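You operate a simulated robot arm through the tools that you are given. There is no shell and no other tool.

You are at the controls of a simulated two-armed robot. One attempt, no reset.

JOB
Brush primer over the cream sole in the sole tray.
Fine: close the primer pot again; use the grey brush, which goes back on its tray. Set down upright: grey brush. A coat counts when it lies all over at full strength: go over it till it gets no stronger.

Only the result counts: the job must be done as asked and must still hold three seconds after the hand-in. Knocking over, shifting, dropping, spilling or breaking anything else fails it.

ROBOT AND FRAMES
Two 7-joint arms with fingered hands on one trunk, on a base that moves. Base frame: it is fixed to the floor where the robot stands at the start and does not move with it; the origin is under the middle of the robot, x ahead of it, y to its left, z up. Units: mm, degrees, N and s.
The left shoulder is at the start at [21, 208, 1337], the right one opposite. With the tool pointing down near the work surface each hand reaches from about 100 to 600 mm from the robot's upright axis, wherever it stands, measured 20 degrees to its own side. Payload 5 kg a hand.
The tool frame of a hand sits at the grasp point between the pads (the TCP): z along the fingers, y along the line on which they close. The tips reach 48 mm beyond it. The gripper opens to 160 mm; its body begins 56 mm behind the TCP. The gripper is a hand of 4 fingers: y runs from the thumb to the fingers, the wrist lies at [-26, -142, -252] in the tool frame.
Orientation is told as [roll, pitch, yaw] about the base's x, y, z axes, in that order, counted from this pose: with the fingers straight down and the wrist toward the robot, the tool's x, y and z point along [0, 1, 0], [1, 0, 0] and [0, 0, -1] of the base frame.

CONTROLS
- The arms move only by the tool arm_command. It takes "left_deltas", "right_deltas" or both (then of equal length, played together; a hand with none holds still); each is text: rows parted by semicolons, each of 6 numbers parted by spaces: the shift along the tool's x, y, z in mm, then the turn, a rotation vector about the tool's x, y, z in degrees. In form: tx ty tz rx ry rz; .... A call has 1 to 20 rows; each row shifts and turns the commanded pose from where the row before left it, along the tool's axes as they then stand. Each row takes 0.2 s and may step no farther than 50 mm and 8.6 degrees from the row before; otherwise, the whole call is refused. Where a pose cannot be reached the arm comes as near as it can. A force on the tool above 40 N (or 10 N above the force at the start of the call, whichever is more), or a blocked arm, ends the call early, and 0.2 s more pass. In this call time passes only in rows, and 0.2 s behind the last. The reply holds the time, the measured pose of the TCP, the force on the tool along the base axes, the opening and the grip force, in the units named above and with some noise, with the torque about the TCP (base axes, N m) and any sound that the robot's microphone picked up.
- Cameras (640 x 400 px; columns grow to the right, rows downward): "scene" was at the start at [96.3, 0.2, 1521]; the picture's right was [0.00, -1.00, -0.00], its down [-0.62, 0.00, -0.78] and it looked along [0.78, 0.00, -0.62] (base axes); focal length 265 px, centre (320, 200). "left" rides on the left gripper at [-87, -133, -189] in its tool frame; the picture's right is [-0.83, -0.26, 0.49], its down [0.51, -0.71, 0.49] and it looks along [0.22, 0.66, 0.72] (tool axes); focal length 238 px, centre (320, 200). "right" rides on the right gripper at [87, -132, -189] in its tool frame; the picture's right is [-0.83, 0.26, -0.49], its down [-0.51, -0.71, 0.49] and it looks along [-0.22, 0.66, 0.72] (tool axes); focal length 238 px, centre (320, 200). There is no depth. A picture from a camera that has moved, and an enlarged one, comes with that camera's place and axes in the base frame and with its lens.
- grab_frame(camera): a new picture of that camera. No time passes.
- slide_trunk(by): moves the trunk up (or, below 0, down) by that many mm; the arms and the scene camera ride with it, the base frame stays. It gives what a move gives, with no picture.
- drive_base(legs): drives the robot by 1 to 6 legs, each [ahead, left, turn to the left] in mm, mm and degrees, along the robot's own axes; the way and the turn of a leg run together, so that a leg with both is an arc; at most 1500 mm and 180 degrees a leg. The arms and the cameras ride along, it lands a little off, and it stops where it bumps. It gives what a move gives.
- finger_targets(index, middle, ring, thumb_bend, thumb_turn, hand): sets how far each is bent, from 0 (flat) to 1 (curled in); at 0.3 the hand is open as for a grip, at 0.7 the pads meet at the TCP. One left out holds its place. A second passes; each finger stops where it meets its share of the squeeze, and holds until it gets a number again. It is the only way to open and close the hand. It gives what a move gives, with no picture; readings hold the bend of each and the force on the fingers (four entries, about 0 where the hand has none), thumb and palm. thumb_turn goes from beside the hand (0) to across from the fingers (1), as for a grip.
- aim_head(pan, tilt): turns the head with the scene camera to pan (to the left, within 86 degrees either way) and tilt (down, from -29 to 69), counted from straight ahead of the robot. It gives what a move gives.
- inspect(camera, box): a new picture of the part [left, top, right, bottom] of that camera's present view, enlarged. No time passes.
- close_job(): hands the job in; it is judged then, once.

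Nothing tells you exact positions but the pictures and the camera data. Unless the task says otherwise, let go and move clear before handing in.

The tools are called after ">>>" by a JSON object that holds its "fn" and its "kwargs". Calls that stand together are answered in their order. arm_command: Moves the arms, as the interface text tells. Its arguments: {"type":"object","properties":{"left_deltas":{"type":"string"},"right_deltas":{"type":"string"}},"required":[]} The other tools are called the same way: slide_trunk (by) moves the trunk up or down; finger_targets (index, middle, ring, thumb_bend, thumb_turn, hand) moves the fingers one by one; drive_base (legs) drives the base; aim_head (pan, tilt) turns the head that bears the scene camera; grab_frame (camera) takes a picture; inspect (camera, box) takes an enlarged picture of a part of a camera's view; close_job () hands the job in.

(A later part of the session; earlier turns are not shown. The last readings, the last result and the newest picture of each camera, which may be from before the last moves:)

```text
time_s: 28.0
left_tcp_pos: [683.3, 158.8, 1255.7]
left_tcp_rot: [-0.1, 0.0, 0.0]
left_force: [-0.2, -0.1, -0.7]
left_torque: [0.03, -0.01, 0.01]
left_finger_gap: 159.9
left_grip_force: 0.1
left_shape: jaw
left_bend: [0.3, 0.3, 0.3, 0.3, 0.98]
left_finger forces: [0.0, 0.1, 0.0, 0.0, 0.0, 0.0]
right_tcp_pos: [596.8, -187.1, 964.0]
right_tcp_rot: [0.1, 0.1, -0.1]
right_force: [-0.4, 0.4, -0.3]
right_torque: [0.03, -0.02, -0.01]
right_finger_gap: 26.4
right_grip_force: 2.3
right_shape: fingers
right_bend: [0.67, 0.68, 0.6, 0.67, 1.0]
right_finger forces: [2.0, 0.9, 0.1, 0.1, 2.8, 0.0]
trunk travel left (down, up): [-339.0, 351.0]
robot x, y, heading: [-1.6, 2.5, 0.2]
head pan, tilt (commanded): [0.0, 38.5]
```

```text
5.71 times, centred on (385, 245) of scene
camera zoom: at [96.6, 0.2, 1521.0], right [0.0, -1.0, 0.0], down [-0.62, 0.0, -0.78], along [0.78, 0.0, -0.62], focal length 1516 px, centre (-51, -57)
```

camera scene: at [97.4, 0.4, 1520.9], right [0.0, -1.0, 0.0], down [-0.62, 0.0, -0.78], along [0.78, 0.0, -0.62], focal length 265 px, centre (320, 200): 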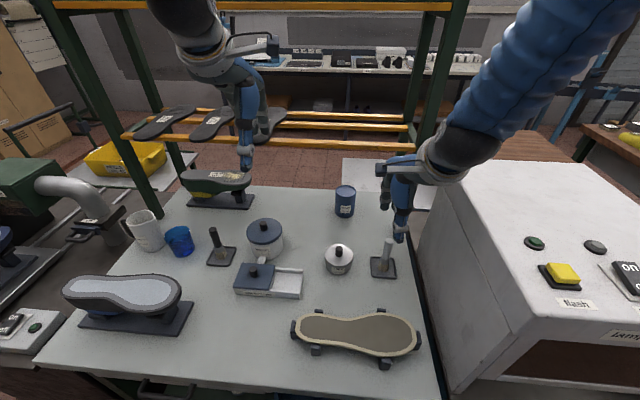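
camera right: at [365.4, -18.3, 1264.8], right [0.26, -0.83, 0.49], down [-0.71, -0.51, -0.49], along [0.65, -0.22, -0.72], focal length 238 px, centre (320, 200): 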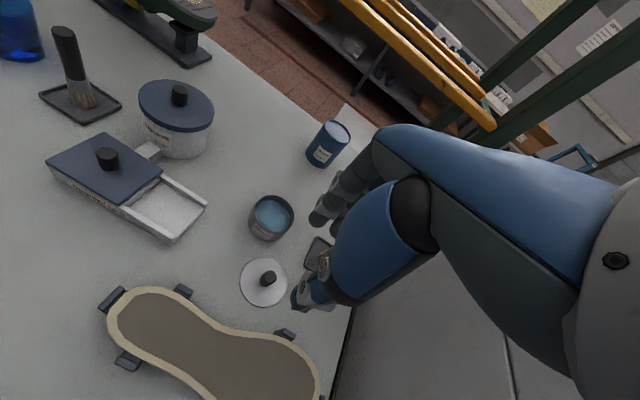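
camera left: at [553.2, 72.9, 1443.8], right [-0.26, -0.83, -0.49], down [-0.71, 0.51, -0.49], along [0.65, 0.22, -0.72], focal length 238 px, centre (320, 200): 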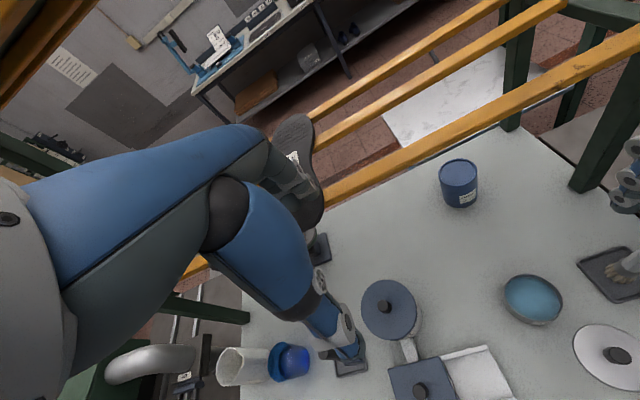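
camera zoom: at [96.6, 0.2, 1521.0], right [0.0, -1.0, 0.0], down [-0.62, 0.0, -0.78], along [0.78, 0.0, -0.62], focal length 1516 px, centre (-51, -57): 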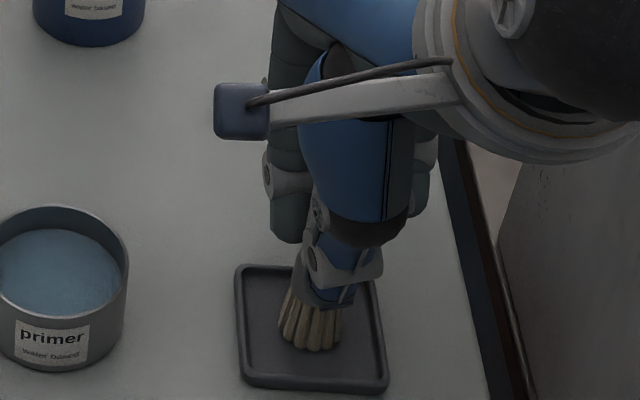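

All three fingers touch the handle. I squeeze more firmly.

>>> {"fn": "finger_targets", "kwargs": {"hand": "right", "index": 0.78, "middle": 0.78, "ring": 0.62, "thumb_bend": 0.78}}

>>> {"fn": "inspect", "kwargs": {"camera": "right", "box": [240, 200, 360, 290]}}

>>> {"fn": "inspect", "kwargs": {"camera": "scene", "box": [340, 210, 430, 280]}}

```text
time_s: 29.0
left_tcp_pos: [684.0, 158.8, 1255.0]
left_tcp_rot: [0.0, 0.0, -0.1]
left_force: [-1.2, -0.4, 0.7]
left_torque: [0.0, 0.03, -0.02]
left_finger_gap: 159.6
left_grip_force: 0.1
left_shape: jaw
left_bend: [0.3, 0.3, 0.3, 0.3, 0.98]
left_finger forces: [0.0, 0.0, 0.0, 0.1, 0.0, 0.0]
right_tcp_pos: [597.5, -188.3, 963.3]
right_tcp_rot: [0.1, 0.1, 0.0]
right_force: [-0.4, 0.1, 0.2]
right_torque: [0.01, 0.0, 0.04]
right_finger_gap: 23.7
right_grip_force: 18.4
right_shape: fingers
right_bend: [0.65, 0.69, 0.62, 0.68, 1.0]
right_finger forces: [9.1, 8.1, 0.1, 0.0, 19.5, 0.0]
trunk travel left (down, up): [-339.0, 351.0]
robot x, y, heading: [0.7, 2.1, -0.1]
head pan, tilt (commanded): [0.0, 38.5]
```

```text
4.44 times, centred on (300, 245) of right
camera zoom: at [465.2, -101.7, 1154.0], right [0.26, -0.83, 0.49], down [-0.71, -0.51, -0.49], along [0.65, -0.22, -0.72], focal length 1059 px, centre (409, 0)
```

zoom: 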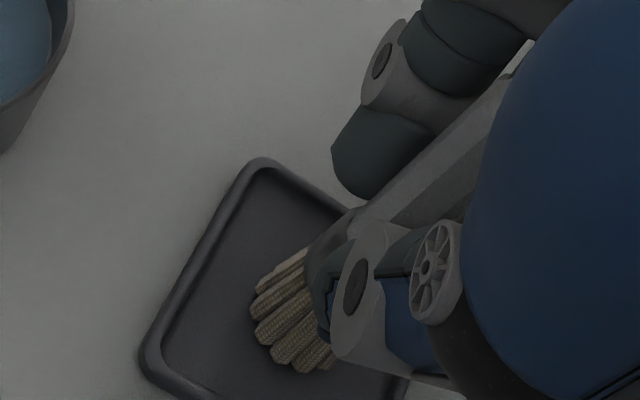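

```text
5.71 times, centred on (385, 245) of scene
camera zoom: at [96.6, 0.2, 1521.0], right [0.0, -1.0, 0.0], down [-0.62, 0.0, -0.78], along [0.78, 0.0, -0.62], focal length 1516 px, centre (-51, -57)
```

zoom: 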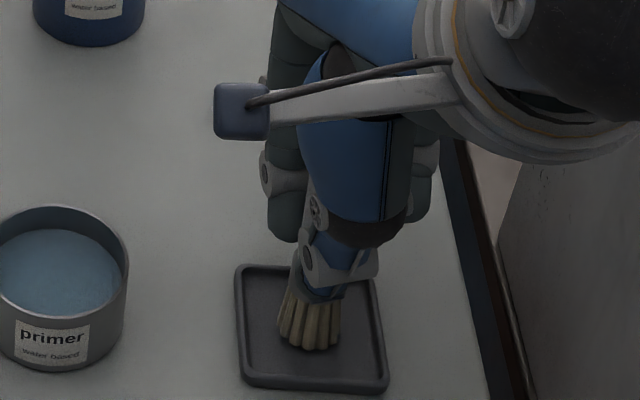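

Firm grip at about 18 N. I lift the brush straight up and look.

>>> {"fn": "arm_command", "kwargs": {"right_deltas": "0 0 -5 0 0 0; 0 0 -15 0 0 0; 0 0 -25 0 0 0; 0 0 -30 0 0 0"}}

>>> {"fn": "grab_frame", "kwargs": {"camera": "right"}}

>>> {"fn": "inspect", "kwargs": {"camera": "scene", "box": [290, 180, 450, 310]}}

>>> {"fn": "inspect", "kwargs": {"camera": "left", "box": [480, 180, 640, 380]}}

```text
time_s: 30.0
left_tcp_pos: [684.4, 159.5, 1255.7]
left_tcp_rot: [0.0, 0.0, 0.0]
left_force: [0.7, 0.1, 0.5]
left_torque: [0.0, -0.08, 0.02]
left_finger_gap: 159.8
left_grip_force: 0.0
left_shape: jaw
left_bend: [0.3, 0.3, 0.3, 0.3, 0.98]
left_finger forces: [0.1, 0.1, 0.0, 0.1, 0.0, 0.1]
right_tcp_pos: [595.2, -188.1, 1038.4]
right_tcp_rot: [0.0, 0.1, 0.0]
right_force: [-0.7, -0.8, -1.0]
right_torque: [-0.01, -0.12, -0.03]
right_finger_gap: 23.6
right_grip_force: 18.2
right_shape: fingers
right_bend: [0.65, 0.69, 0.62, 0.68, 1.0]
right_finger forces: [9.1, 8.4, 0.1, 0.1, 19.5, 0.0]
trunk travel left (down, up): [-339.0, 351.0]
robot x, y, heading: [2.0, -2.5, 0.0]
head pan, tilt (commanded): [0.0, 38.5]
```

```text
taken
camera right: at [462.4, -101.8, 1229.5], right [0.26, -0.83, 0.49], down [-0.71, -0.51, -0.49], along [0.65, -0.22, -0.72], focal length 238 px, centre (320, 200)
```

right: 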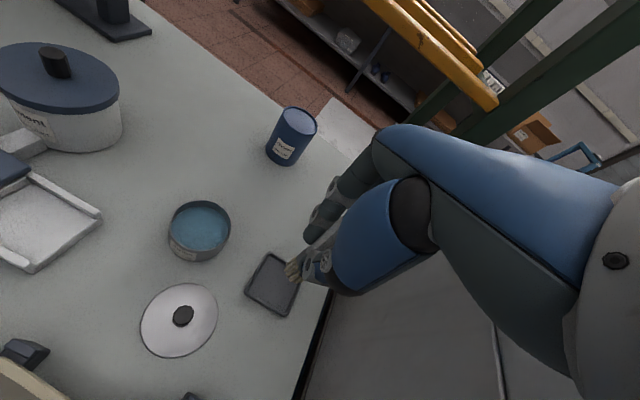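

```text
3.08 times, centred on (370, 245) of scene
camera zoom: at [95.1, 0.5, 1521.2], right [0.0, -1.0, 0.0], down [-0.62, 0.0, -0.78], along [0.78, 0.0, -0.62], focal length 816 px, centre (166, 62)
```

zoom: 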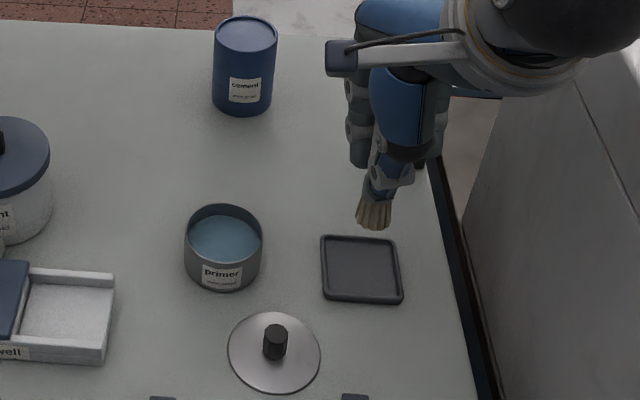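

```text
2.00 times, centred on (560, 280) of left
camera zoom: at [551.2, 74.4, 1444.8], right [-0.26, -0.83, -0.49], down [-0.71, 0.51, -0.49], along [0.66, 0.22, -0.72], focal length 477 px, centre (-160, 40)
```

zoom: 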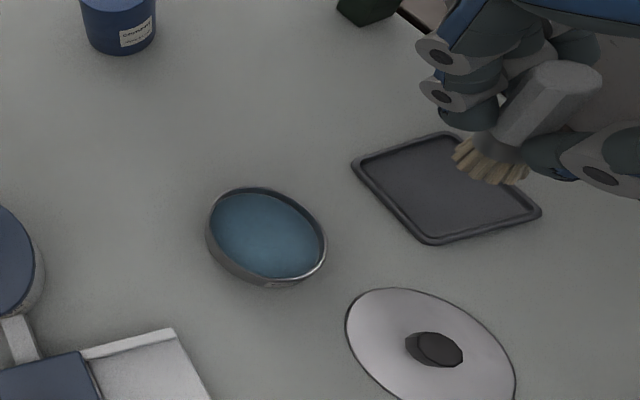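

The brush hangs upright in the grip. I carry it over the primer pot and check alignment before dipping.

>>> {"fn": "arm_command", "kwargs": {"right_deltas": "0 0 -20 0 0 0; 44.4 5.8 0 0 0 0; 44.4 5.8 0 0 0 0; 44.4 5.8 0 0 0 0"}}

>>> {"fn": "inspect", "kwargs": {"camera": "right", "box": [200, 180, 400, 340]}}

>>> {"fn": "inspect", "kwargs": {"camera": "scene", "box": [290, 190, 410, 290]}}

>>> {"fn": "inspect", "kwargs": {"camera": "left", "box": [440, 200, 640, 360]}}

```text
time_s: 31.0
left_tcp_pos: [684.7, 160.5, 1255.3]
left_tcp_rot: [-0.1, 0.0, 0.1]
left_force: [0.0, 1.1, -0.6]
left_torque: [-0.11, 0.01, -0.03]
left_finger_gap: 159.7
left_grip_force: 0.1
left_shape: jaw
left_bend: [0.3, 0.3, 0.3, 0.3, 0.98]
left_finger forces: [0.0, 0.1, 0.0, 0.0, 0.1, 0.0]
right_tcp_pos: [616.0, -51.9, 1059.0]
right_tcp_rot: [0.0, 0.1, 0.0]
right_force: [-0.2, 1.5, -0.2]
right_torque: [-0.1, -0.02, -0.01]
right_finger_gap: 23.7
right_grip_force: 18.2
right_shape: fingers
right_bend: [0.65, 0.69, 0.62, 0.68, 1.0]
right_finger forces: [9.1, 8.1, 0.1, 0.0, 19.2, 0.0]
trunk travel left (down, up): [-339.0, 351.0]
robot x, y, heading: [-1.3, -1.9, 0.1]
head pan, tilt (commanded): [0.0, 38.5]
```

```text
2.50 times, centred on (300, 260) of right
camera zoom: at [484.4, 32.2, 1250.2], right [0.26, -0.83, 0.49], down [-0.71, -0.51, -0.49], along [0.65, -0.22, -0.72], focal length 596 px, centre (370, 50)
```

zoom: 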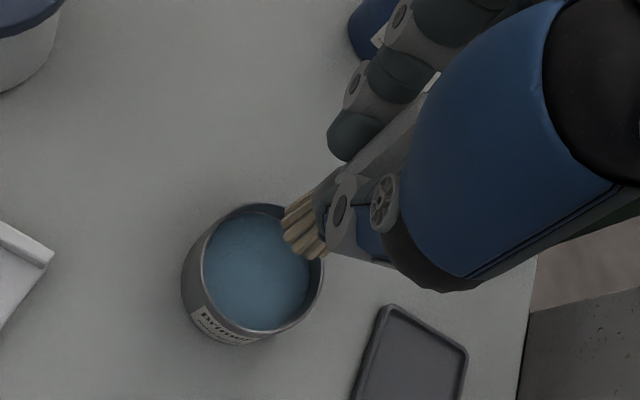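

```text
4.00 times, centred on (350, 240) of scene
camera zoom: at [96.5, 1.8, 1521.0], right [0.0, -1.0, 0.0], down [-0.62, 0.0, -0.78], along [0.78, 0.0, -0.62], focal length 1061 px, centre (200, 40)
```

zoom: 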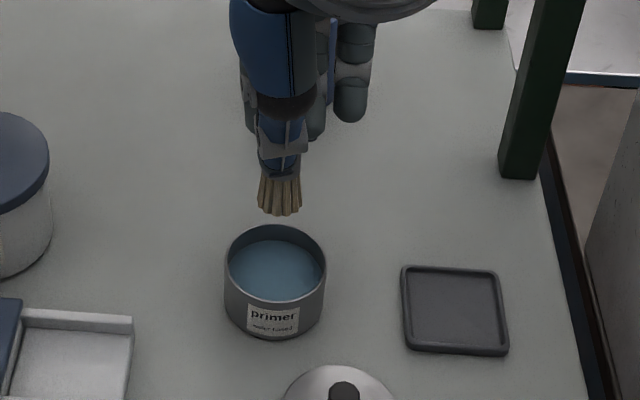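

```text
2.50 times, centred on (540, 280) of left
camera zoom: at [552.7, 75.7, 1444.1], right [-0.26, -0.84, -0.49], down [-0.71, 0.51, -0.49], along [0.66, 0.22, -0.72], focal length 596 px, centre (-230, 0)
```

zoom: 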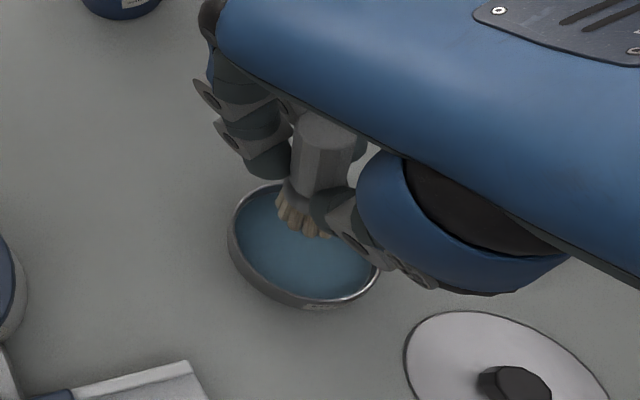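

The brush seems about 6 mm too far forward. I correct, lower to just above the rim and look again.

>>> {"fn": "arm_command", "kwargs": {"right_deltas": "-1 -6 0 0 0 0; 0 0 20 0 0 0; 0 0 14 0 0 0"}}

>>> {"fn": "inspect", "kwargs": {"camera": "right", "box": [200, 180, 400, 340]}}

>>> {"fn": "inspect", "kwargs": {"camera": "scene", "box": [290, 190, 410, 290]}}

>>> {"fn": "inspect", "kwargs": {"camera": "left", "box": [440, 200, 640, 360]}}

```text
time_s: 31.8
left_tcp_pos: [684.8, 160.0, 1254.3]
left_tcp_rot: [0.0, -0.1, 0.0]
left_force: [0.6, 0.5, -0.2]
left_torque: [0.04, -0.04, 0.05]
left_finger_gap: 159.6
left_grip_force: 0.0
left_shape: jaw
left_bend: [0.3, 0.3, 0.3, 0.3, 0.98]
left_finger forces: [0.1, 0.0, 0.1, 0.0, 0.0, 0.1]
right_tcp_pos: [610.3, -55.2, 1025.6]
right_tcp_rot: [0.1, 0.0, 0.0]
right_force: [-0.2, 0.1, -0.5]
right_torque: [0.02, 0.04, -0.04]
right_finger_gap: 23.0
right_grip_force: 18.5
right_shape: fingers
right_bend: [0.65, 0.69, 0.62, 0.68, 1.0]
right_finger forces: [9.1, 8.3, 0.0, 0.0, 19.2, 0.1]
trunk travel left (down, up): [-339.0, 351.0]
robot x, y, heading: [-2.0, 1.4, 0.1]
head pan, tilt (commanded): [0.0, 38.5]
```

```text
2.50 times, centred on (300, 260) of right
camera zoom: at [477.8, 31.0, 1217.0], right [0.26, -0.83, 0.49], down [-0.71, -0.51, -0.49], along [0.66, -0.22, -0.72], focal length 596 px, centre (370, 50)
```

zoom: 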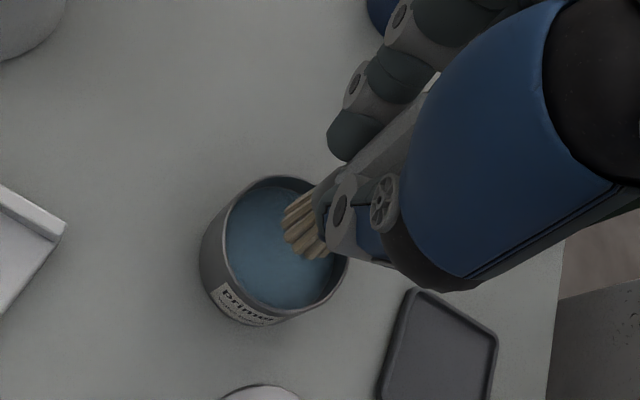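

```text
4.00 times, centred on (350, 240) of scene
camera zoom: at [96.4, 0.3, 1521.0], right [0.0, -1.0, 0.0], down [-0.62, 0.0, -0.78], along [0.78, 0.0, -0.62], focal length 1061 px, centre (200, 40)
```

zoom: 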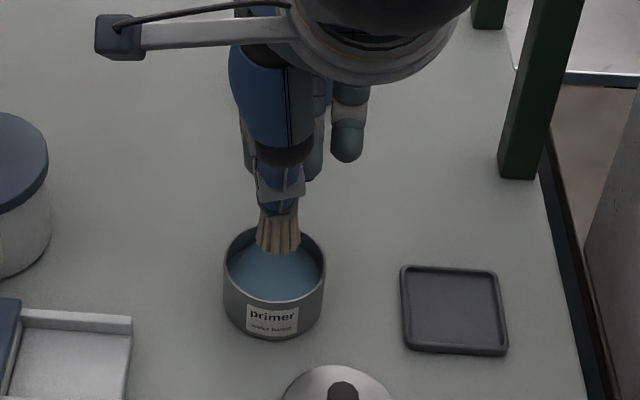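

```text
2.50 times, centred on (540, 280) of left
camera zoom: at [552.5, 74.0, 1444.2], right [-0.26, -0.83, -0.49], down [-0.71, 0.51, -0.49], along [0.66, 0.22, -0.72], focal length 596 px, centre (-230, 0)
```

zoom: 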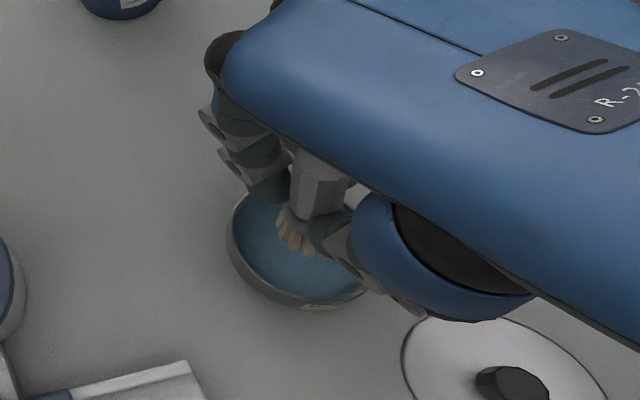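

The brush is centred over the primer. I dip it in.

>>> {"fn": "arm_command", "kwargs": {"right_deltas": "0 0 18 0 0 0; 0 0 15 0 0 0; 0 0 10 0 0 0"}}

>>> {"fn": "inspect", "kwargs": {"camera": "scene", "box": [290, 190, 410, 290]}}

>>> {"fn": "inspect", "kwargs": {"camera": "right", "box": [200, 180, 400, 340]}}

```text
time_s: 32.6
left_tcp_pos: [682.9, 160.1, 1257.8]
left_tcp_rot: [0.0, 0.0, 0.1]
left_force: [-0.6, -0.1, -0.2]
left_torque: [0.02, -0.03, 0.02]
left_finger_gap: 159.5
left_grip_force: 0.1
left_shape: jaw
left_bend: [0.3, 0.3, 0.3, 0.3, 0.98]
left_finger forces: [0.0, 0.0, 0.0, 0.1, 0.0, 0.0]
right_tcp_pos: [609.1, -54.9, 985.6]
right_tcp_rot: [0.1, -0.2, 0.0]
right_force: [-5.1, 0.0, 21.2]
right_torque: [-0.03, 0.15, 0.0]
right_finger_gap: 23.1
right_grip_force: 24.3
right_shape: fingers
right_bend: [0.65, 0.68, 0.62, 0.69, 1.0]
right_finger forces: [9.8, 11.6, 0.0, 0.0, 27.0, 0.0]
trunk travel left (down, up): [-339.0, 351.0]
robot x, y, heading: [-0.6, 0.6, -0.1]
head pan, tilt (commanded): [0.0, 38.5]
```

```text
4.00 times, centred on (350, 240) of scene
camera zoom: at [94.0, 0.4, 1521.6], right [0.0, -1.0, 0.0], down [-0.62, 0.0, -0.78], along [0.78, 0.0, -0.62], focal length 1061 px, centre (200, 40)
```

zoom: 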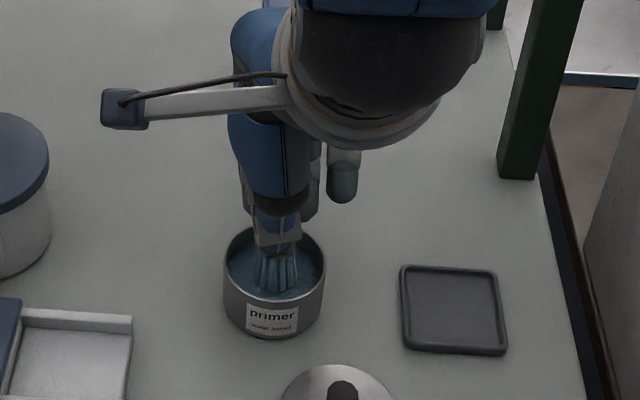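

```text
2.50 times, centred on (300, 260) of right
camera zoom: at [476.0, 30.9, 1174.9], right [0.26, -0.84, 0.49], down [-0.71, -0.5, -0.49], along [0.66, -0.22, -0.72], focal length 596 px, centre (370, 50)
```

zoom: 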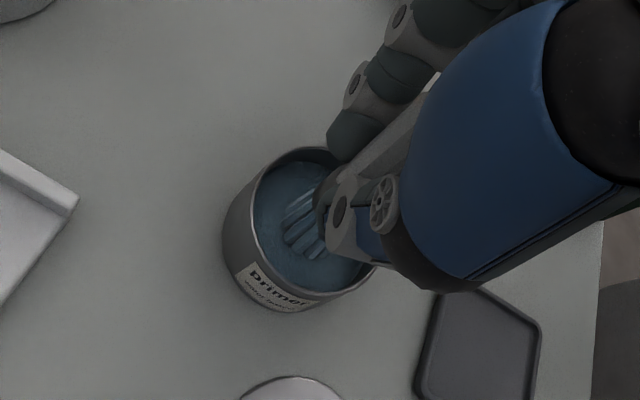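

The bristles have turned blue, so the brush is loaded; it is pressing on something solid (21 N), so I lift off right away and look.

>>> {"fn": "arm_command", "kwargs": {"right_deltas": "0 0 -6 0 0 0; 0 0 -4 0 0 0"}}

>>> {"fn": "inspect", "kwargs": {"camera": "scene", "box": [310, 210, 390, 280]}}

>>> {"fn": "inspect", "kwargs": {"camera": "right", "box": [220, 190, 360, 300]}}

```text
time_s: 33.2
left_tcp_pos: [685.1, 159.1, 1254.6]
left_tcp_rot: [0.1, -0.1, 0.0]
left_force: [0.6, 0.2, -0.6]
left_torque: [-0.02, -0.03, 0.01]
left_finger_gap: 160.0
left_grip_force: 0.0
left_shape: jaw
left_bend: [0.3, 0.3, 0.3, 0.3, 0.98]
left_finger forces: [0.0, 0.0, 0.0, 0.0, 0.1, 0.1]
right_tcp_pos: [609.4, -56.2, 991.1]
right_tcp_rot: [-0.1, 0.1, 0.1]
right_force: [0.3, -0.2, -0.5]
right_torque: [0.01, -0.01, 0.01]
right_finger_gap: 23.5
right_grip_force: 20.3
right_shape: fingers
right_bend: [0.65, 0.68, 0.62, 0.69, 1.0]
right_finger forces: [10.1, 10.3, 0.1, 0.1, 19.5, 0.1]
trunk travel left (down, up): [-339.0, 351.0]
robot x, y, heading: [-0.2, 2.3, -0.1]
head pan, tilt (commanded): [0.0, 38.5]
```

```text
5.71 times, centred on (350, 245) of scene
camera zoom: at [95.9, 0.3, 1521.0], right [0.0, -1.0, 0.0], down [-0.62, 0.0, -0.78], along [0.78, 0.0, -0.62], focal length 1516 px, centre (149, -57)
```

zoom: 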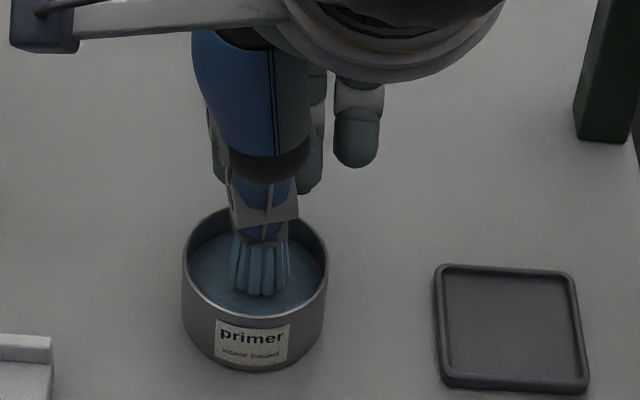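

```text
3.64 times, centred on (290, 245) of right
camera zoom: at [477.3, 29.4, 1182.2], right [0.26, -0.83, 0.49], down [-0.71, -0.51, -0.49], along [0.65, -0.22, -0.72], focal length 867 px, centre (429, 36)
```

zoom: 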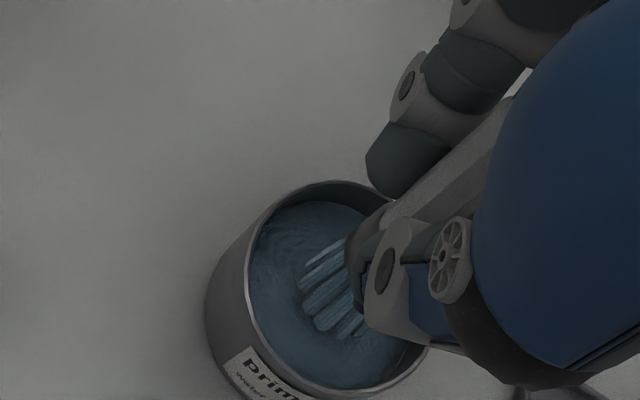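

The brush is wet and free. I raise it just over the pot and pause there to let any drip fall back.

>>> {"fn": "arm_command", "kwargs": {"right_deltas": "0 0 -10 0 0 0; 0 0 -10 0 0 0; 0 0 -10 0 0 0; 0 0 0 0 0 0; 0 0 0 0 0 0; 0 0 0 0 0 0; 0 0 0 0 0 0; 0 0 0 0 0 0; 0 0 0 0 0 0; 0 0 0 0 0 0"}}

>>> {"fn": "inspect", "kwargs": {"camera": "scene", "box": [310, 210, 390, 280]}}

>>> {"fn": "inspect", "kwargs": {"camera": "right", "box": [220, 190, 360, 300]}}

>>> {"fn": "inspect", "kwargs": {"camera": "scene", "box": [280, 285, 440, 385]}}

```text
time_s: 35.4
left_tcp_pos: [684.9, 159.9, 1255.4]
left_tcp_rot: [-0.1, 0.0, 0.0]
left_force: [0.4, 0.5, -0.3]
left_torque: [0.02, -0.01, 0.02]
left_finger_gap: 159.5
left_grip_force: 0.1
left_shape: jaw
left_bend: [0.3, 0.3, 0.3, 0.3, 0.98]
left_finger forces: [0.1, 0.0, 0.0, 0.0, 0.1, 0.0]
right_tcp_pos: [610.0, -57.6, 1021.6]
right_tcp_rot: [0.0, 0.0, 0.1]
right_force: [0.2, 0.4, -1.7]
right_torque: [0.0, 0.04, 0.01]
right_finger_gap: 23.3
right_grip_force: 20.1
right_shape: fingers
right_bend: [0.65, 0.68, 0.62, 0.69, 1.0]
right_finger forces: [10.1, 10.5, 0.1, 0.0, 19.6, 0.0]
trunk travel left (down, up): [-339.0, 351.0]
robot x, y, heading: [-0.6, -1.8, -0.0]
head pan, tilt (commanded): [0.0, 38.5]
```

```text
5.71 times, centred on (350, 245) of scene
camera zoom: at [96.5, 0.3, 1521.0], right [0.0, -1.0, 0.0], down [-0.62, 0.0, -0.78], along [0.78, 0.0, -0.62], focal length 1516 px, centre (149, -57)
```

zoom: 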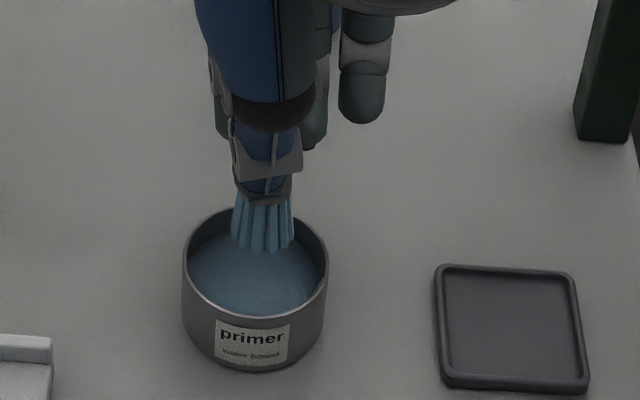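

```text
3.64 times, centred on (290, 245) of right
camera zoom: at [478.7, 29.0, 1212.5], right [0.26, -0.83, 0.49], down [-0.71, -0.51, -0.49], along [0.65, -0.22, -0.72], focal length 867 px, centre (429, 36)
```

zoom: 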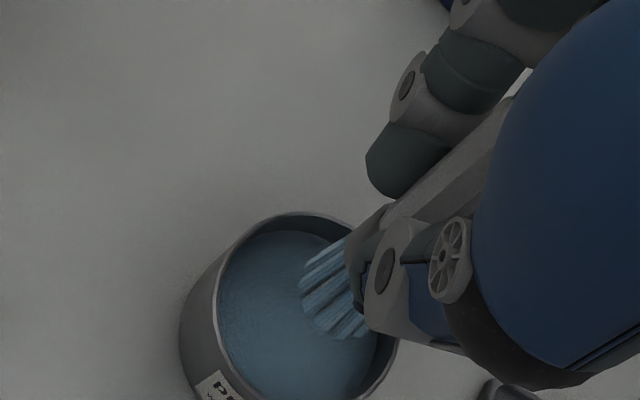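

```text
4.00 times, centred on (360, 335) of scene
camera zoom: at [96.5, 0.3, 1521.0], right [0.0, -1.0, 0.0], down [-0.62, 0.0, -0.78], along [0.78, 0.0, -0.62], focal length 1061 px, centre (160, -340)
```

zoom: 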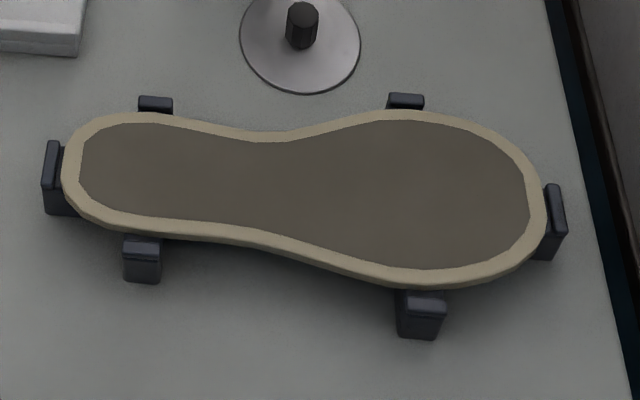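

The brush is evenly wetted and not dripping. I carry it, kept high, over the heel part of the sole and look before touching down.

>>> {"fn": "arm_command", "kwargs": {"right_deltas": "0 0 -20 0 0 0; 8 -41 0 0 0 0; 8 -41 0 0 0 0; 8 -41 0 0 0 0; 8 -41 0 0 0 0; 8 -41 0 0 0 0; 0 0 20 0 0 0; 0 0 15 0 0 0"}}

>>> {"fn": "grab_frame", "kwargs": {"camera": "scene"}}

>>> {"fn": "inspect", "kwargs": {"camera": "scene", "box": [280, 270, 440, 370]}}

>>> {"fn": "grab_frame", "kwargs": {"camera": "right"}}

```text
time_s: 37.2
left_tcp_pos: [682.9, 159.3, 1255.8]
left_tcp_rot: [0.0, 0.0, 0.0]
left_force: [-0.7, 0.3, -0.4]
left_torque: [0.01, -0.03, 0.02]
left_finger_gap: 159.8
left_grip_force: 0.1
left_shape: jaw
left_bend: [0.3, 0.3, 0.3, 0.3, 0.98]
left_finger forces: [0.0, 0.0, 0.0, 0.0, 0.0, 0.0]
right_tcp_pos: [404.0, -14.4, 1006.0]
right_tcp_rot: [0.0, 0.0, 0.0]
right_force: [-0.2, 0.8, 0.4]
right_torque: [-0.03, -0.03, 0.03]
right_finger_gap: 23.3
right_grip_force: 19.3
right_shape: fingers
right_bend: [0.65, 0.68, 0.62, 0.69, 1.0]
right_finger forces: [10.0, 10.1, 0.0, 0.0, 19.1, 0.1]
trunk travel left (down, up): [-339.0, 351.0]
robot x, y, heading: [-1.5, -0.4, 0.3]
head pan, tilt (commanded): [0.0, 38.5]
```

```text
taken
camera scene: at [95.9, 0.5, 1521.1], right [0.0, -1.0, 0.0], down [-0.62, 0.0, -0.78], along [0.78, 0.0, -0.62], focal length 265 px, centre (320, 200)
```

scene: 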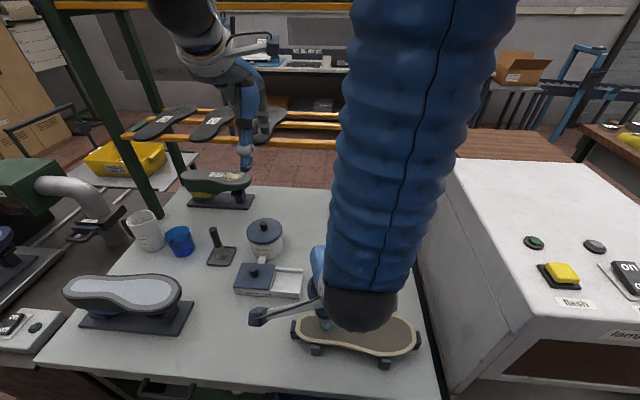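

```text
4.00 times, centred on (360, 320) of scene
camera zoom: at [95.9, 0.5, 1521.1], right [0.0, -1.0, 0.0], down [-0.62, 0.0, -0.78], along [0.78, 0.0, -0.62], focal length 1061 px, centre (160, -280)
```

zoom: 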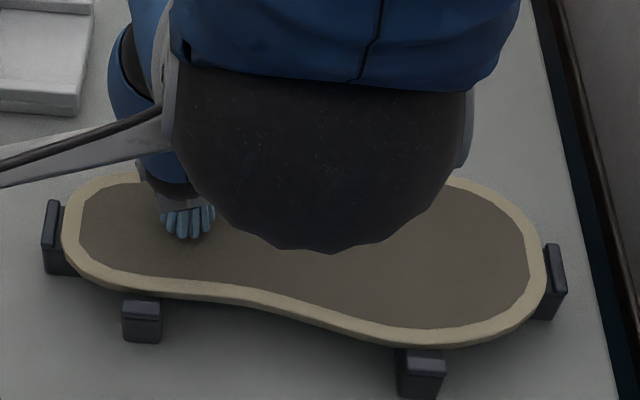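

```text
taken
camera right: at [272.1, 70.6, 1197.1], right [0.26, -0.84, 0.49], down [-0.71, -0.51, -0.49], along [0.66, -0.22, -0.72], focal length 238 px, centre (320, 200)
```

right: 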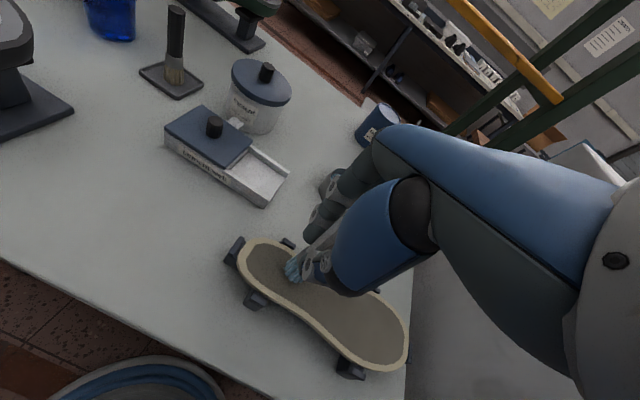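

The brush hovers over the heel of the sole. I lower in small steps to find the surface by touch.

>>> {"fn": "arm_command", "kwargs": {"right_deltas": "0 0 6 0 0 0; 0 0 6 0 0 0; 0 0 3 0 0 0"}}

>>> {"fn": "inspect", "kwargs": {"camera": "right", "box": [210, 200, 430, 390]}}

>>> {"fn": "inspect", "kwargs": {"camera": "scene", "box": [280, 290, 380, 370]}}

```text
time_s: 37.8
left_tcp_pos: [682.4, 158.9, 1255.5]
left_tcp_rot: [0.0, 0.0, -0.1]
left_force: [-0.2, -0.1, -0.6]
left_torque: [0.04, 0.07, 0.0]
left_finger_gap: 159.6
left_grip_force: 0.0
left_shape: jaw
left_bend: [0.3, 0.3, 0.3, 0.3, 0.98]
left_finger forces: [0.0, 0.0, 0.0, 0.0, 0.0, 0.0]
right_tcp_pos: [406.3, -12.8, 998.8]
right_tcp_rot: [0.3, -0.4, 0.0]
right_force: [-7.4, -1.8, 28.6]
right_torque: [-0.04, 0.45, 0.03]
right_finger_gap: 23.1
right_grip_force: 27.5
right_shape: fingers
right_bend: [0.65, 0.71, 0.62, 0.7, 1.0]
right_finger forces: [9.2, 13.4, 0.0, 0.1, 30.8, 0.0]
trunk travel left (down, up): [-339.0, 351.0]
robot x, y, heading: [2.1, -4.7, -0.1]
head pan, tilt (commanded): [0.0, 38.5]
stopped in row 2 (right hand): the force on the tool passed its limit at 45 N (the readings are from after the stop); the commanded pose is now the measured one
```

```text
2.11 times, centred on (320, 295) of right
camera zoom: at [271.9, 70.8, 1188.8], right [0.25, -0.84, 0.48], down [-0.71, -0.5, -0.5], along [0.66, -0.22, -0.72], focal length 502 px, centre (320, 0)
```

zoom: 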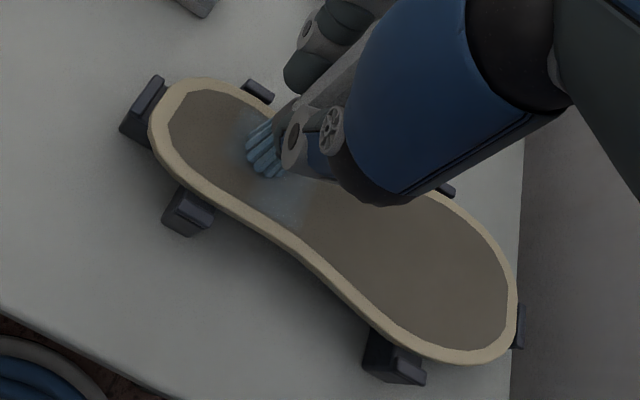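

```text
5.00 times, centred on (330, 330) of scene
camera zoom: at [94.5, 0.2, 1521.4], right [0.0, -1.0, 0.0], down [-0.62, 0.0, -0.78], along [0.78, 0.0, -0.62], focal length 1327 px, centre (270, -450)
```

zoom: 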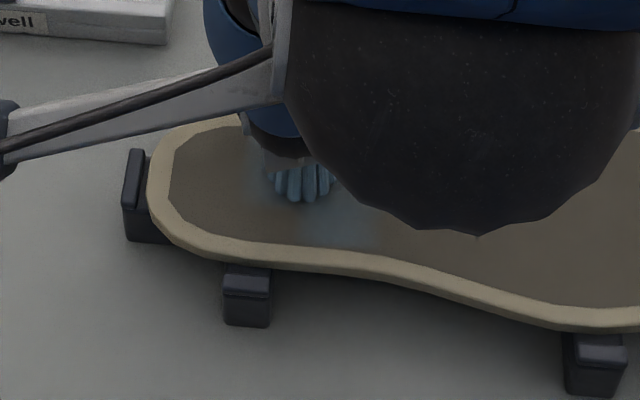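

Contact came sooner than I expected (surface at a hand height near z≈1001) and the force is too strong. I ease off a little.

>>> {"fn": "arm_command", "kwargs": {"right_deltas": "0 0 -2 0 0 0"}}

>>> {"fn": "arm_command", "kwargs": {"right_deltas": "0 0 -1.5 0 0 0"}}

```text
time_s: 38.2
left_tcp_pos: [683.6, 159.9, 1255.7]
left_tcp_rot: [0.0, 0.0, 0.0]
left_force: [-0.4, 0.2, -0.2]
left_torque: [0.0, 0.02, -0.03]
left_finger_gap: 159.8
left_grip_force: 0.0
left_shape: jaw
left_bend: [0.3, 0.3, 0.3, 0.3, 0.98]
left_finger forces: [0.1, 0.0, 0.0, 0.0, 0.0, 0.0]
right_tcp_pos: [406.0, -14.0, 999.4]
right_tcp_rot: [0.1, -0.3, 0.0]
right_force: [-5.1, -1.5, 15.4]
right_torque: [-0.02, 0.28, 0.02]
right_finger_gap: 22.9
right_grip_force: 24.3
right_shape: fingers
right_bend: [0.65, 0.71, 0.62, 0.7, 1.0]
right_finger forces: [9.8, 12.6, 0.0, 0.0, 25.7, 0.1]
trunk travel left (down, up): [-339.0, 351.0]
robot x, y, heading: [-0.1, -0.2, 0.1]
head pan, tilt (commanded): [0.0, 38.5]
```

```text
time_s: 38.6
left_tcp_pos: [683.8, 159.8, 1256.5]
left_tcp_rot: [0.0, 0.0, 0.0]
left_force: [0.9, 0.7, -0.4]
left_torque: [-0.02, 0.02, -0.01]
left_finger_gap: 159.5
left_grip_force: 0.0
left_shape: jaw
left_bend: [0.3, 0.3, 0.3, 0.3, 0.98]
left_finger forces: [0.0, 0.0, 0.0, 0.0, 0.0, 0.0]
right_tcp_pos: [405.8, -13.4, 1000.8]
right_tcp_rot: [0.2, -0.3, 0.0]
right_force: [-2.5, -0.7, 3.8]
right_torque: [0.0, 0.21, 0.02]
right_finger_gap: 23.0
right_grip_force: 21.8
right_shape: fingers
right_bend: [0.65, 0.71, 0.62, 0.7, 1.0]
right_finger forces: [9.9, 11.7, 0.1, 0.0, 22.4, 0.0]
trunk travel left (down, up): [-339.0, 351.0]
robot x, y, heading: [0.5, 0.2, 0.1]
head pan, tilt (commanded): [0.0, 38.5]
```

Light contact now. I lift a little, level the hand and look at what the first touch left on the sole.

>>> {"fn": "arm_command", "kwargs": {"right_deltas": "0 0 -10 0.3 -0.2 0; 0 0 -10 0 0 0"}}

>>> {"fn": "inspect", "kwargs": {"camera": "right", "box": [210, 200, 430, 390]}}

>>> {"fn": "inspect", "kwargs": {"camera": "scene", "box": [280, 290, 440, 380]}}

```text
time_s: 39.2
left_tcp_pos: [684.3, 159.3, 1255.2]
left_tcp_rot: [0.1, 0.0, 0.0]
left_force: [-0.5, -0.8, 0.8]
left_torque: [-0.02, 0.0, 0.0]
left_finger_gap: 159.6
left_grip_force: 0.0
left_shape: jaw
left_bend: [0.3, 0.3, 0.3, 0.3, 0.98]
left_finger forces: [0.0, 0.0, 0.0, 0.0, 0.1, 0.0]
right_tcp_pos: [406.2, -14.5, 1021.0]
right_tcp_rot: [0.1, 0.1, -0.1]
right_force: [-0.2, 0.5, -1.2]
right_torque: [0.03, 0.0, 0.01]
right_finger_gap: 22.9
right_grip_force: 20.7
right_shape: fingers
right_bend: [0.65, 0.71, 0.62, 0.7, 1.0]
right_finger forces: [10.3, 11.5, 0.1, 0.1, 19.7, 0.0]
trunk travel left (down, up): [-339.0, 351.0]
robot x, y, heading: [-0.4, 1.5, 0.1]
head pan, tilt (commanded): [0.0, 38.5]
```

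```text
2.11 times, centred on (320, 295) of right
camera zoom: at [274.5, 71.5, 1210.8], right [0.26, -0.83, 0.49], down [-0.71, -0.51, -0.49], along [0.65, -0.22, -0.72], focal length 502 px, centre (320, 0)
```

zoom: 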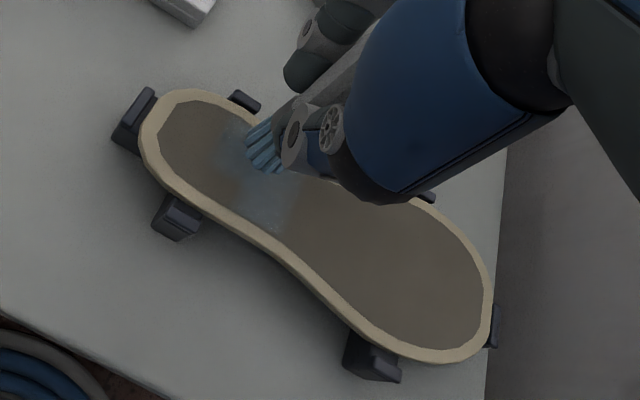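

```text
4.00 times, centred on (360, 335) of scene
camera zoom: at [96.3, 0.3, 1521.0], right [0.0, -1.0, 0.0], down [-0.62, 0.0, -0.78], along [0.78, 0.0, -0.62], focal length 1061 px, centre (160, -340)
```

zoom: 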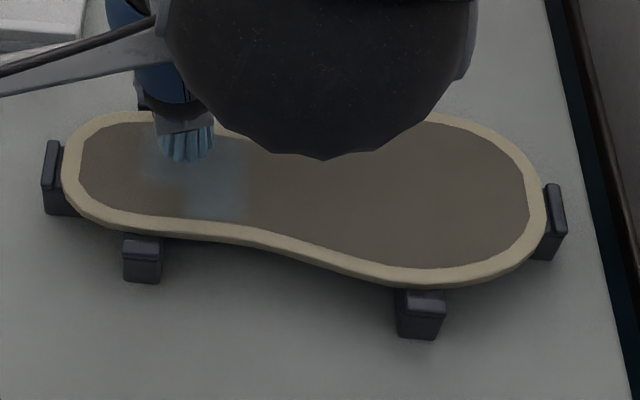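

The patch seems offset from where I think the bristles touched, so I move the hand aside to see it whole.

>>> {"fn": "arm_command", "kwargs": {"right_deltas": "0 0 -20 0 0 0; 45 0 0 0 0 0; 45 0 0 0 0 0; 45 0 0 0 0 0"}}

>>> {"fn": "inspect", "kwargs": {"camera": "scene", "box": [280, 290, 440, 380]}}

>>> {"fn": "grab_frame", "kwargs": {"camera": "right"}}

```text
time_s: 40.2
left_tcp_pos: [685.1, 160.9, 1254.3]
left_tcp_rot: [-0.1, 0.1, 0.0]
left_force: [0.3, 0.6, -0.1]
left_torque: [-0.14, 0.04, 0.0]
left_finger_gap: 159.6
left_grip_force: 0.0
left_shape: jaw
left_bend: [0.3, 0.3, 0.3, 0.3, 0.98]
left_finger forces: [0.0, 0.0, 0.0, 0.1, 0.0, 0.0]
right_tcp_pos: [406.8, 115.7, 1039.4]
right_tcp_rot: [-0.2, 0.2, 0.0]
right_force: [0.5, 0.4, -1.0]
right_torque: [-0.09, 0.03, -0.02]
right_finger_gap: 23.0
right_grip_force: 20.9
right_shape: fingers
right_bend: [0.65, 0.71, 0.62, 0.7, 1.0]
right_finger forces: [10.3, 11.4, 0.0, 0.1, 19.3, 0.1]
trunk travel left (down, up): [-339.0, 351.0]
robot x, y, heading: [3.0, -2.3, 0.0]
head pan, tilt (commanded): [0.0, 38.5]
```

```text
4.00 times, centred on (360, 335) of scene
camera zoom: at [96.9, 2.0, 1521.0], right [0.0, -1.0, 0.0], down [-0.62, 0.0, -0.78], along [0.78, 0.0, -0.62], focal length 1061 px, centre (160, -340)
```

zoom: 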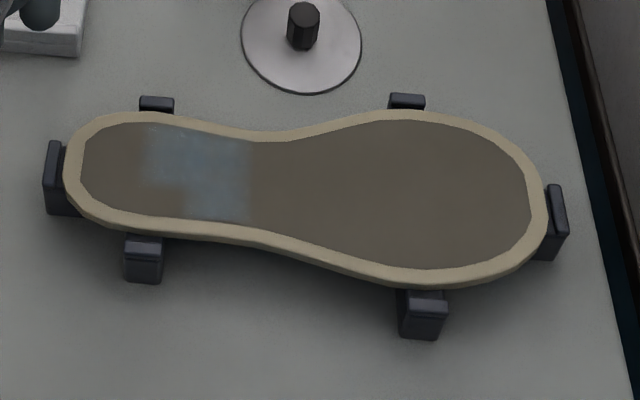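

```text
taken
camera right: at [274.4, 203.1, 1229.9], right [0.26, -0.83, 0.49], down [-0.71, -0.51, -0.49], along [0.65, -0.22, -0.72], focal length 238 px, centre (320, 200)
```

right: 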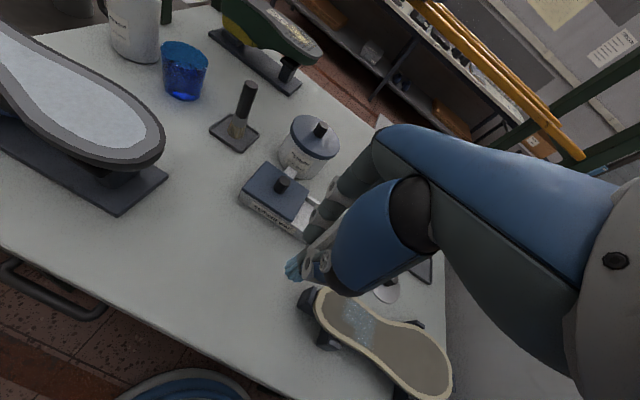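

The wetted patch is centred close to the brush position and about 55 mm across, on a surface that builds up in cells. I start proper strokes at the heel end, first coming down lightly there.

>>> {"fn": "arm_command", "kwargs": {"right_deltas": "-40 -2.5 0 0 0 0; -40 -2.5 0 0 0 0; 0 0 20 0 0 0; 0 0 14 0 0 0; 0 0 3 0 0 0"}}

>>> {"fn": "inspect", "kwargs": {"camera": "scene", "box": [280, 290, 440, 380]}}

>>> {"fn": "inspect", "kwargs": {"camera": "right", "box": [210, 200, 430, 390]}}

```text
time_s: 41.4
left_tcp_pos: [685.5, 159.6, 1255.7]
left_tcp_rot: [0.1, 0.0, 0.0]
left_force: [0.0, 0.6, 0.2]
left_torque: [-0.03, -0.01, 0.05]
left_finger_gap: 159.9
left_grip_force: 0.2
left_shape: jaw
left_bend: [0.3, 0.3, 0.3, 0.3, 0.98]
left_finger forces: [0.0, 0.0, 0.1, 0.0, 0.0, 0.0]
right_tcp_pos: [402.5, 40.7, 1004.0]
right_tcp_rot: [0.0, 0.1, -0.1]
right_force: [-0.1, -0.3, -0.2]
right_torque: [-0.04, -0.01, -0.02]
right_finger_gap: 22.9
right_grip_force: 20.8
right_shape: fingers
right_bend: [0.65, 0.71, 0.62, 0.7, 1.0]
right_finger forces: [10.5, 11.6, 0.1, 0.0, 19.2, 0.1]
trunk travel left (down, up): [-339.0, 351.0]
robot x, y, heading: [1.0, -0.7, -0.1]
head pan, tilt (commanded): [0.0, 38.5]
```

```text
4.00 times, centred on (360, 335) of scene
camera zoom: at [96.2, 0.6, 1521.1], right [0.0, -1.0, 0.0], down [-0.62, 0.0, -0.78], along [0.78, 0.0, -0.62], focal length 1061 px, centre (160, -340)
```

zoom: 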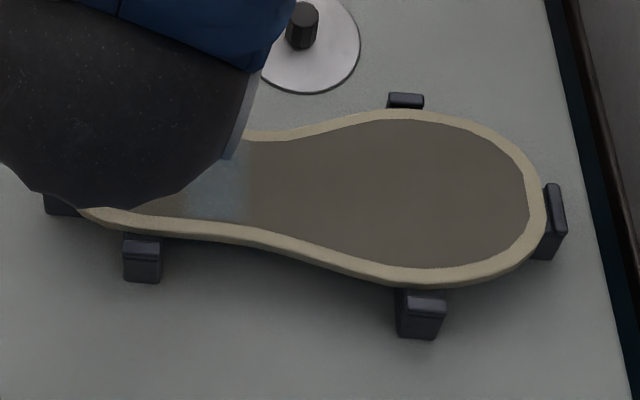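

```text
2.11 times, centred on (320, 295) of right
camera zoom: at [269.7, 126.5, 1193.3], right [0.26, -0.83, 0.49], down [-0.71, -0.51, -0.49], along [0.65, -0.22, -0.72], focal length 502 px, centre (320, 0)
```

zoom: 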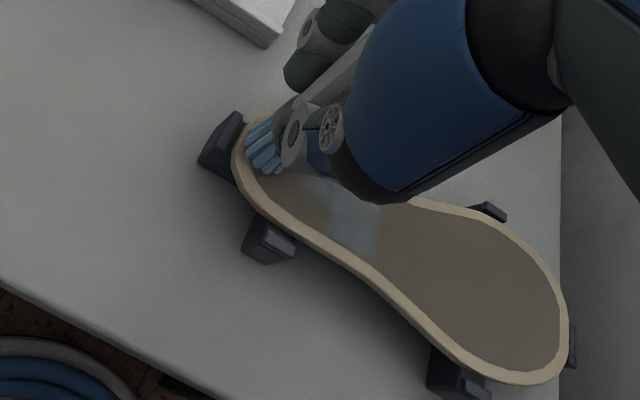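

The brush hovers at the very heel end. I shift 6 mm right, touch down and stroke along the heel.

>>> {"fn": "arm_command", "kwargs": {"right_deltas": "-6 0 0 0 0 0; 0 0 1.5 0 0 0; 0 0 1 0 0 0"}}

```text
time_s: 42.2
left_tcp_pos: [684.3, 159.2, 1254.3]
left_tcp_rot: [0.0, 0.0, 0.1]
left_force: [0.0, -0.3, 0.8]
left_torque: [0.04, 0.0, -0.01]
left_finger_gap: 159.7
left_grip_force: 0.1
left_shape: jaw
left_bend: [0.3, 0.3, 0.3, 0.3, 0.98]
left_finger forces: [0.0, 0.0, 0.0, 0.0, 0.0, 0.0]
right_tcp_pos: [401.5, 33.0, 1001.1]
right_tcp_rot: [0.0, 0.1, 0.0]
right_force: [0.6, -1.1, -1.1]
right_torque: [0.03, 0.01, 0.01]
right_finger_gap: 22.9
right_grip_force: 20.6
right_shape: fingers
right_bend: [0.65, 0.71, 0.62, 0.7, 1.0]
right_finger forces: [10.4, 11.7, 0.0, 0.0, 19.1, 0.0]
trunk travel left (down, up): [-339.0, 351.0]
robot x, y, heading: [-0.2, 0.1, 0.0]
head pan, tilt (commanded): [0.0, 38.5]
```

>>> {"fn": "arm_command", "kwargs": {"right_deltas": "0 0 1 0 0 0; 0 0 0.8 0 0 0"}}

>>> {"fn": "inspect", "kwargs": {"camera": "right", "box": [210, 200, 430, 390]}}

```text
time_s: 42.8
left_tcp_pos: [683.6, 159.0, 1254.3]
left_tcp_rot: [0.0, 0.0, 0.1]
left_force: [-0.6, 0.1, -0.3]
left_torque: [-0.04, 0.01, 0.02]
left_finger_gap: 159.8
left_grip_force: 0.1
left_shape: jaw
left_bend: [0.3, 0.3, 0.3, 0.3, 0.98]
left_finger forces: [0.1, 0.1, 0.0, 0.1, 0.0, 0.1]
right_tcp_pos: [402.1, 33.4, 999.8]
right_tcp_rot: [0.0, -0.1, 0.1]
right_force: [-0.3, -0.4, 1.6]
right_torque: [0.0, -0.09, -0.03]
right_finger_gap: 22.9
right_grip_force: 20.9
right_shape: fingers
right_bend: [0.65, 0.71, 0.62, 0.7, 1.0]
right_finger forces: [10.5, 11.8, 0.1, 0.0, 19.6, 0.1]
trunk travel left (down, up): [-339.0, 351.0]
robot x, y, heading: [0.6, -2.5, -0.3]
head pan, tilt (commanded): [0.0, 38.5]
```

```text
2.11 times, centred on (320, 295) of right
camera zoom: at [269.1, 120.3, 1190.4], right [0.26, -0.83, 0.49], down [-0.71, -0.51, -0.49], along [0.66, -0.22, -0.72], focal length 502 px, centre (320, 0)
```

zoom: 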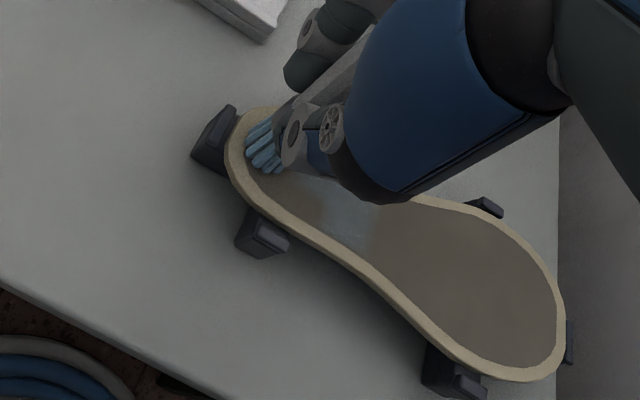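

Light touch reached (about 1.6 N). I stroke along the heel.

>>> {"fn": "arm_command", "kwargs": {"right_deltas": "0 0 0.5 0 0 0; -12 0 0 0 0 0; -12 0 0 0 0 0; -12 0 0 0 0 0; -12 0 0 0 0 0; -12 0 0 0 0 0; -12 0 0 0 0 0; -12 0 0 0 0 0"}}

>>> {"fn": "inspect", "kwargs": {"camera": "right", "box": [210, 200, 430, 390]}}

>>> {"fn": "inspect", "kwargs": {"camera": "scene", "box": [280, 290, 440, 380]}}

```text
time_s: 44.6
left_tcp_pos: [683.9, 160.2, 1256.3]
left_tcp_rot: [0.1, 0.0, 0.0]
left_force: [-0.2, 0.7, -0.6]
left_torque: [-0.01, 0.01, -0.02]
left_finger_gap: 159.7
left_grip_force: 0.0
left_shape: jaw
left_bend: [0.3, 0.3, 0.3, 0.3, 0.98]
left_finger forces: [0.0, 0.1, 0.1, 0.0, 0.0, 0.0]
right_tcp_pos: [403.0, -46.0, 996.8]
right_tcp_rot: [0.0, 0.0, 0.0]
right_force: [-2.9, 13.1, 21.7]
right_torque: [1.7, 0.26, 0.02]
right_finger_gap: 21.7
right_grip_force: 48.2
right_shape: fingers
right_bend: [0.62, 0.68, 0.62, 0.73, 1.0]
right_finger forces: [32.7, 25.8, 0.0, 0.1, 37.1, 0.0]
trunk travel left (down, up): [-339.0, 351.0]
robot x, y, heading: [2.0, -2.0, -0.2]
head pan, tilt (commanded): [0.0, 38.5]
```

```text
2.11 times, centred on (320, 295) of right
camera zoom: at [269.8, 39.8, 1188.4], right [0.26, -0.83, 0.49], down [-0.71, -0.51, -0.49], along [0.65, -0.22, -0.72], focal length 502 px, centre (320, 0)
```

zoom: 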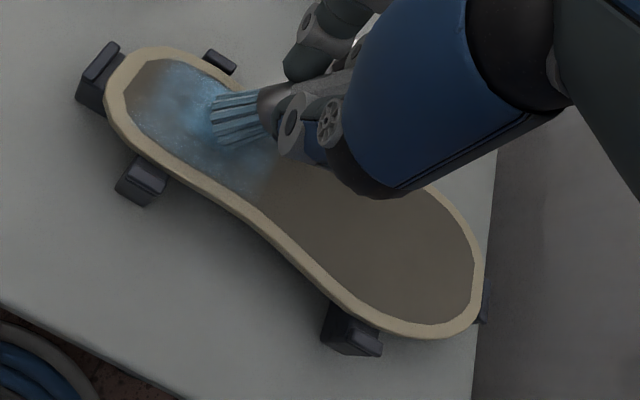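

```text
4.00 times, centred on (360, 335) of scene
camera zoom: at [95.5, 1.4, 1521.2], right [0.0, -1.0, 0.0], down [-0.62, 0.0, -0.78], along [0.78, 0.0, -0.62], focal length 1061 px, centre (160, -340)
```

zoom: 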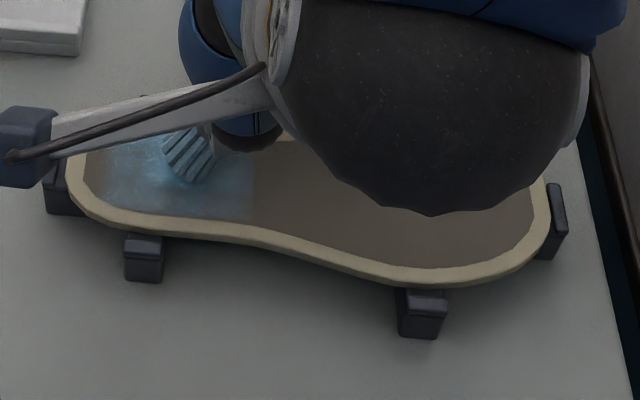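

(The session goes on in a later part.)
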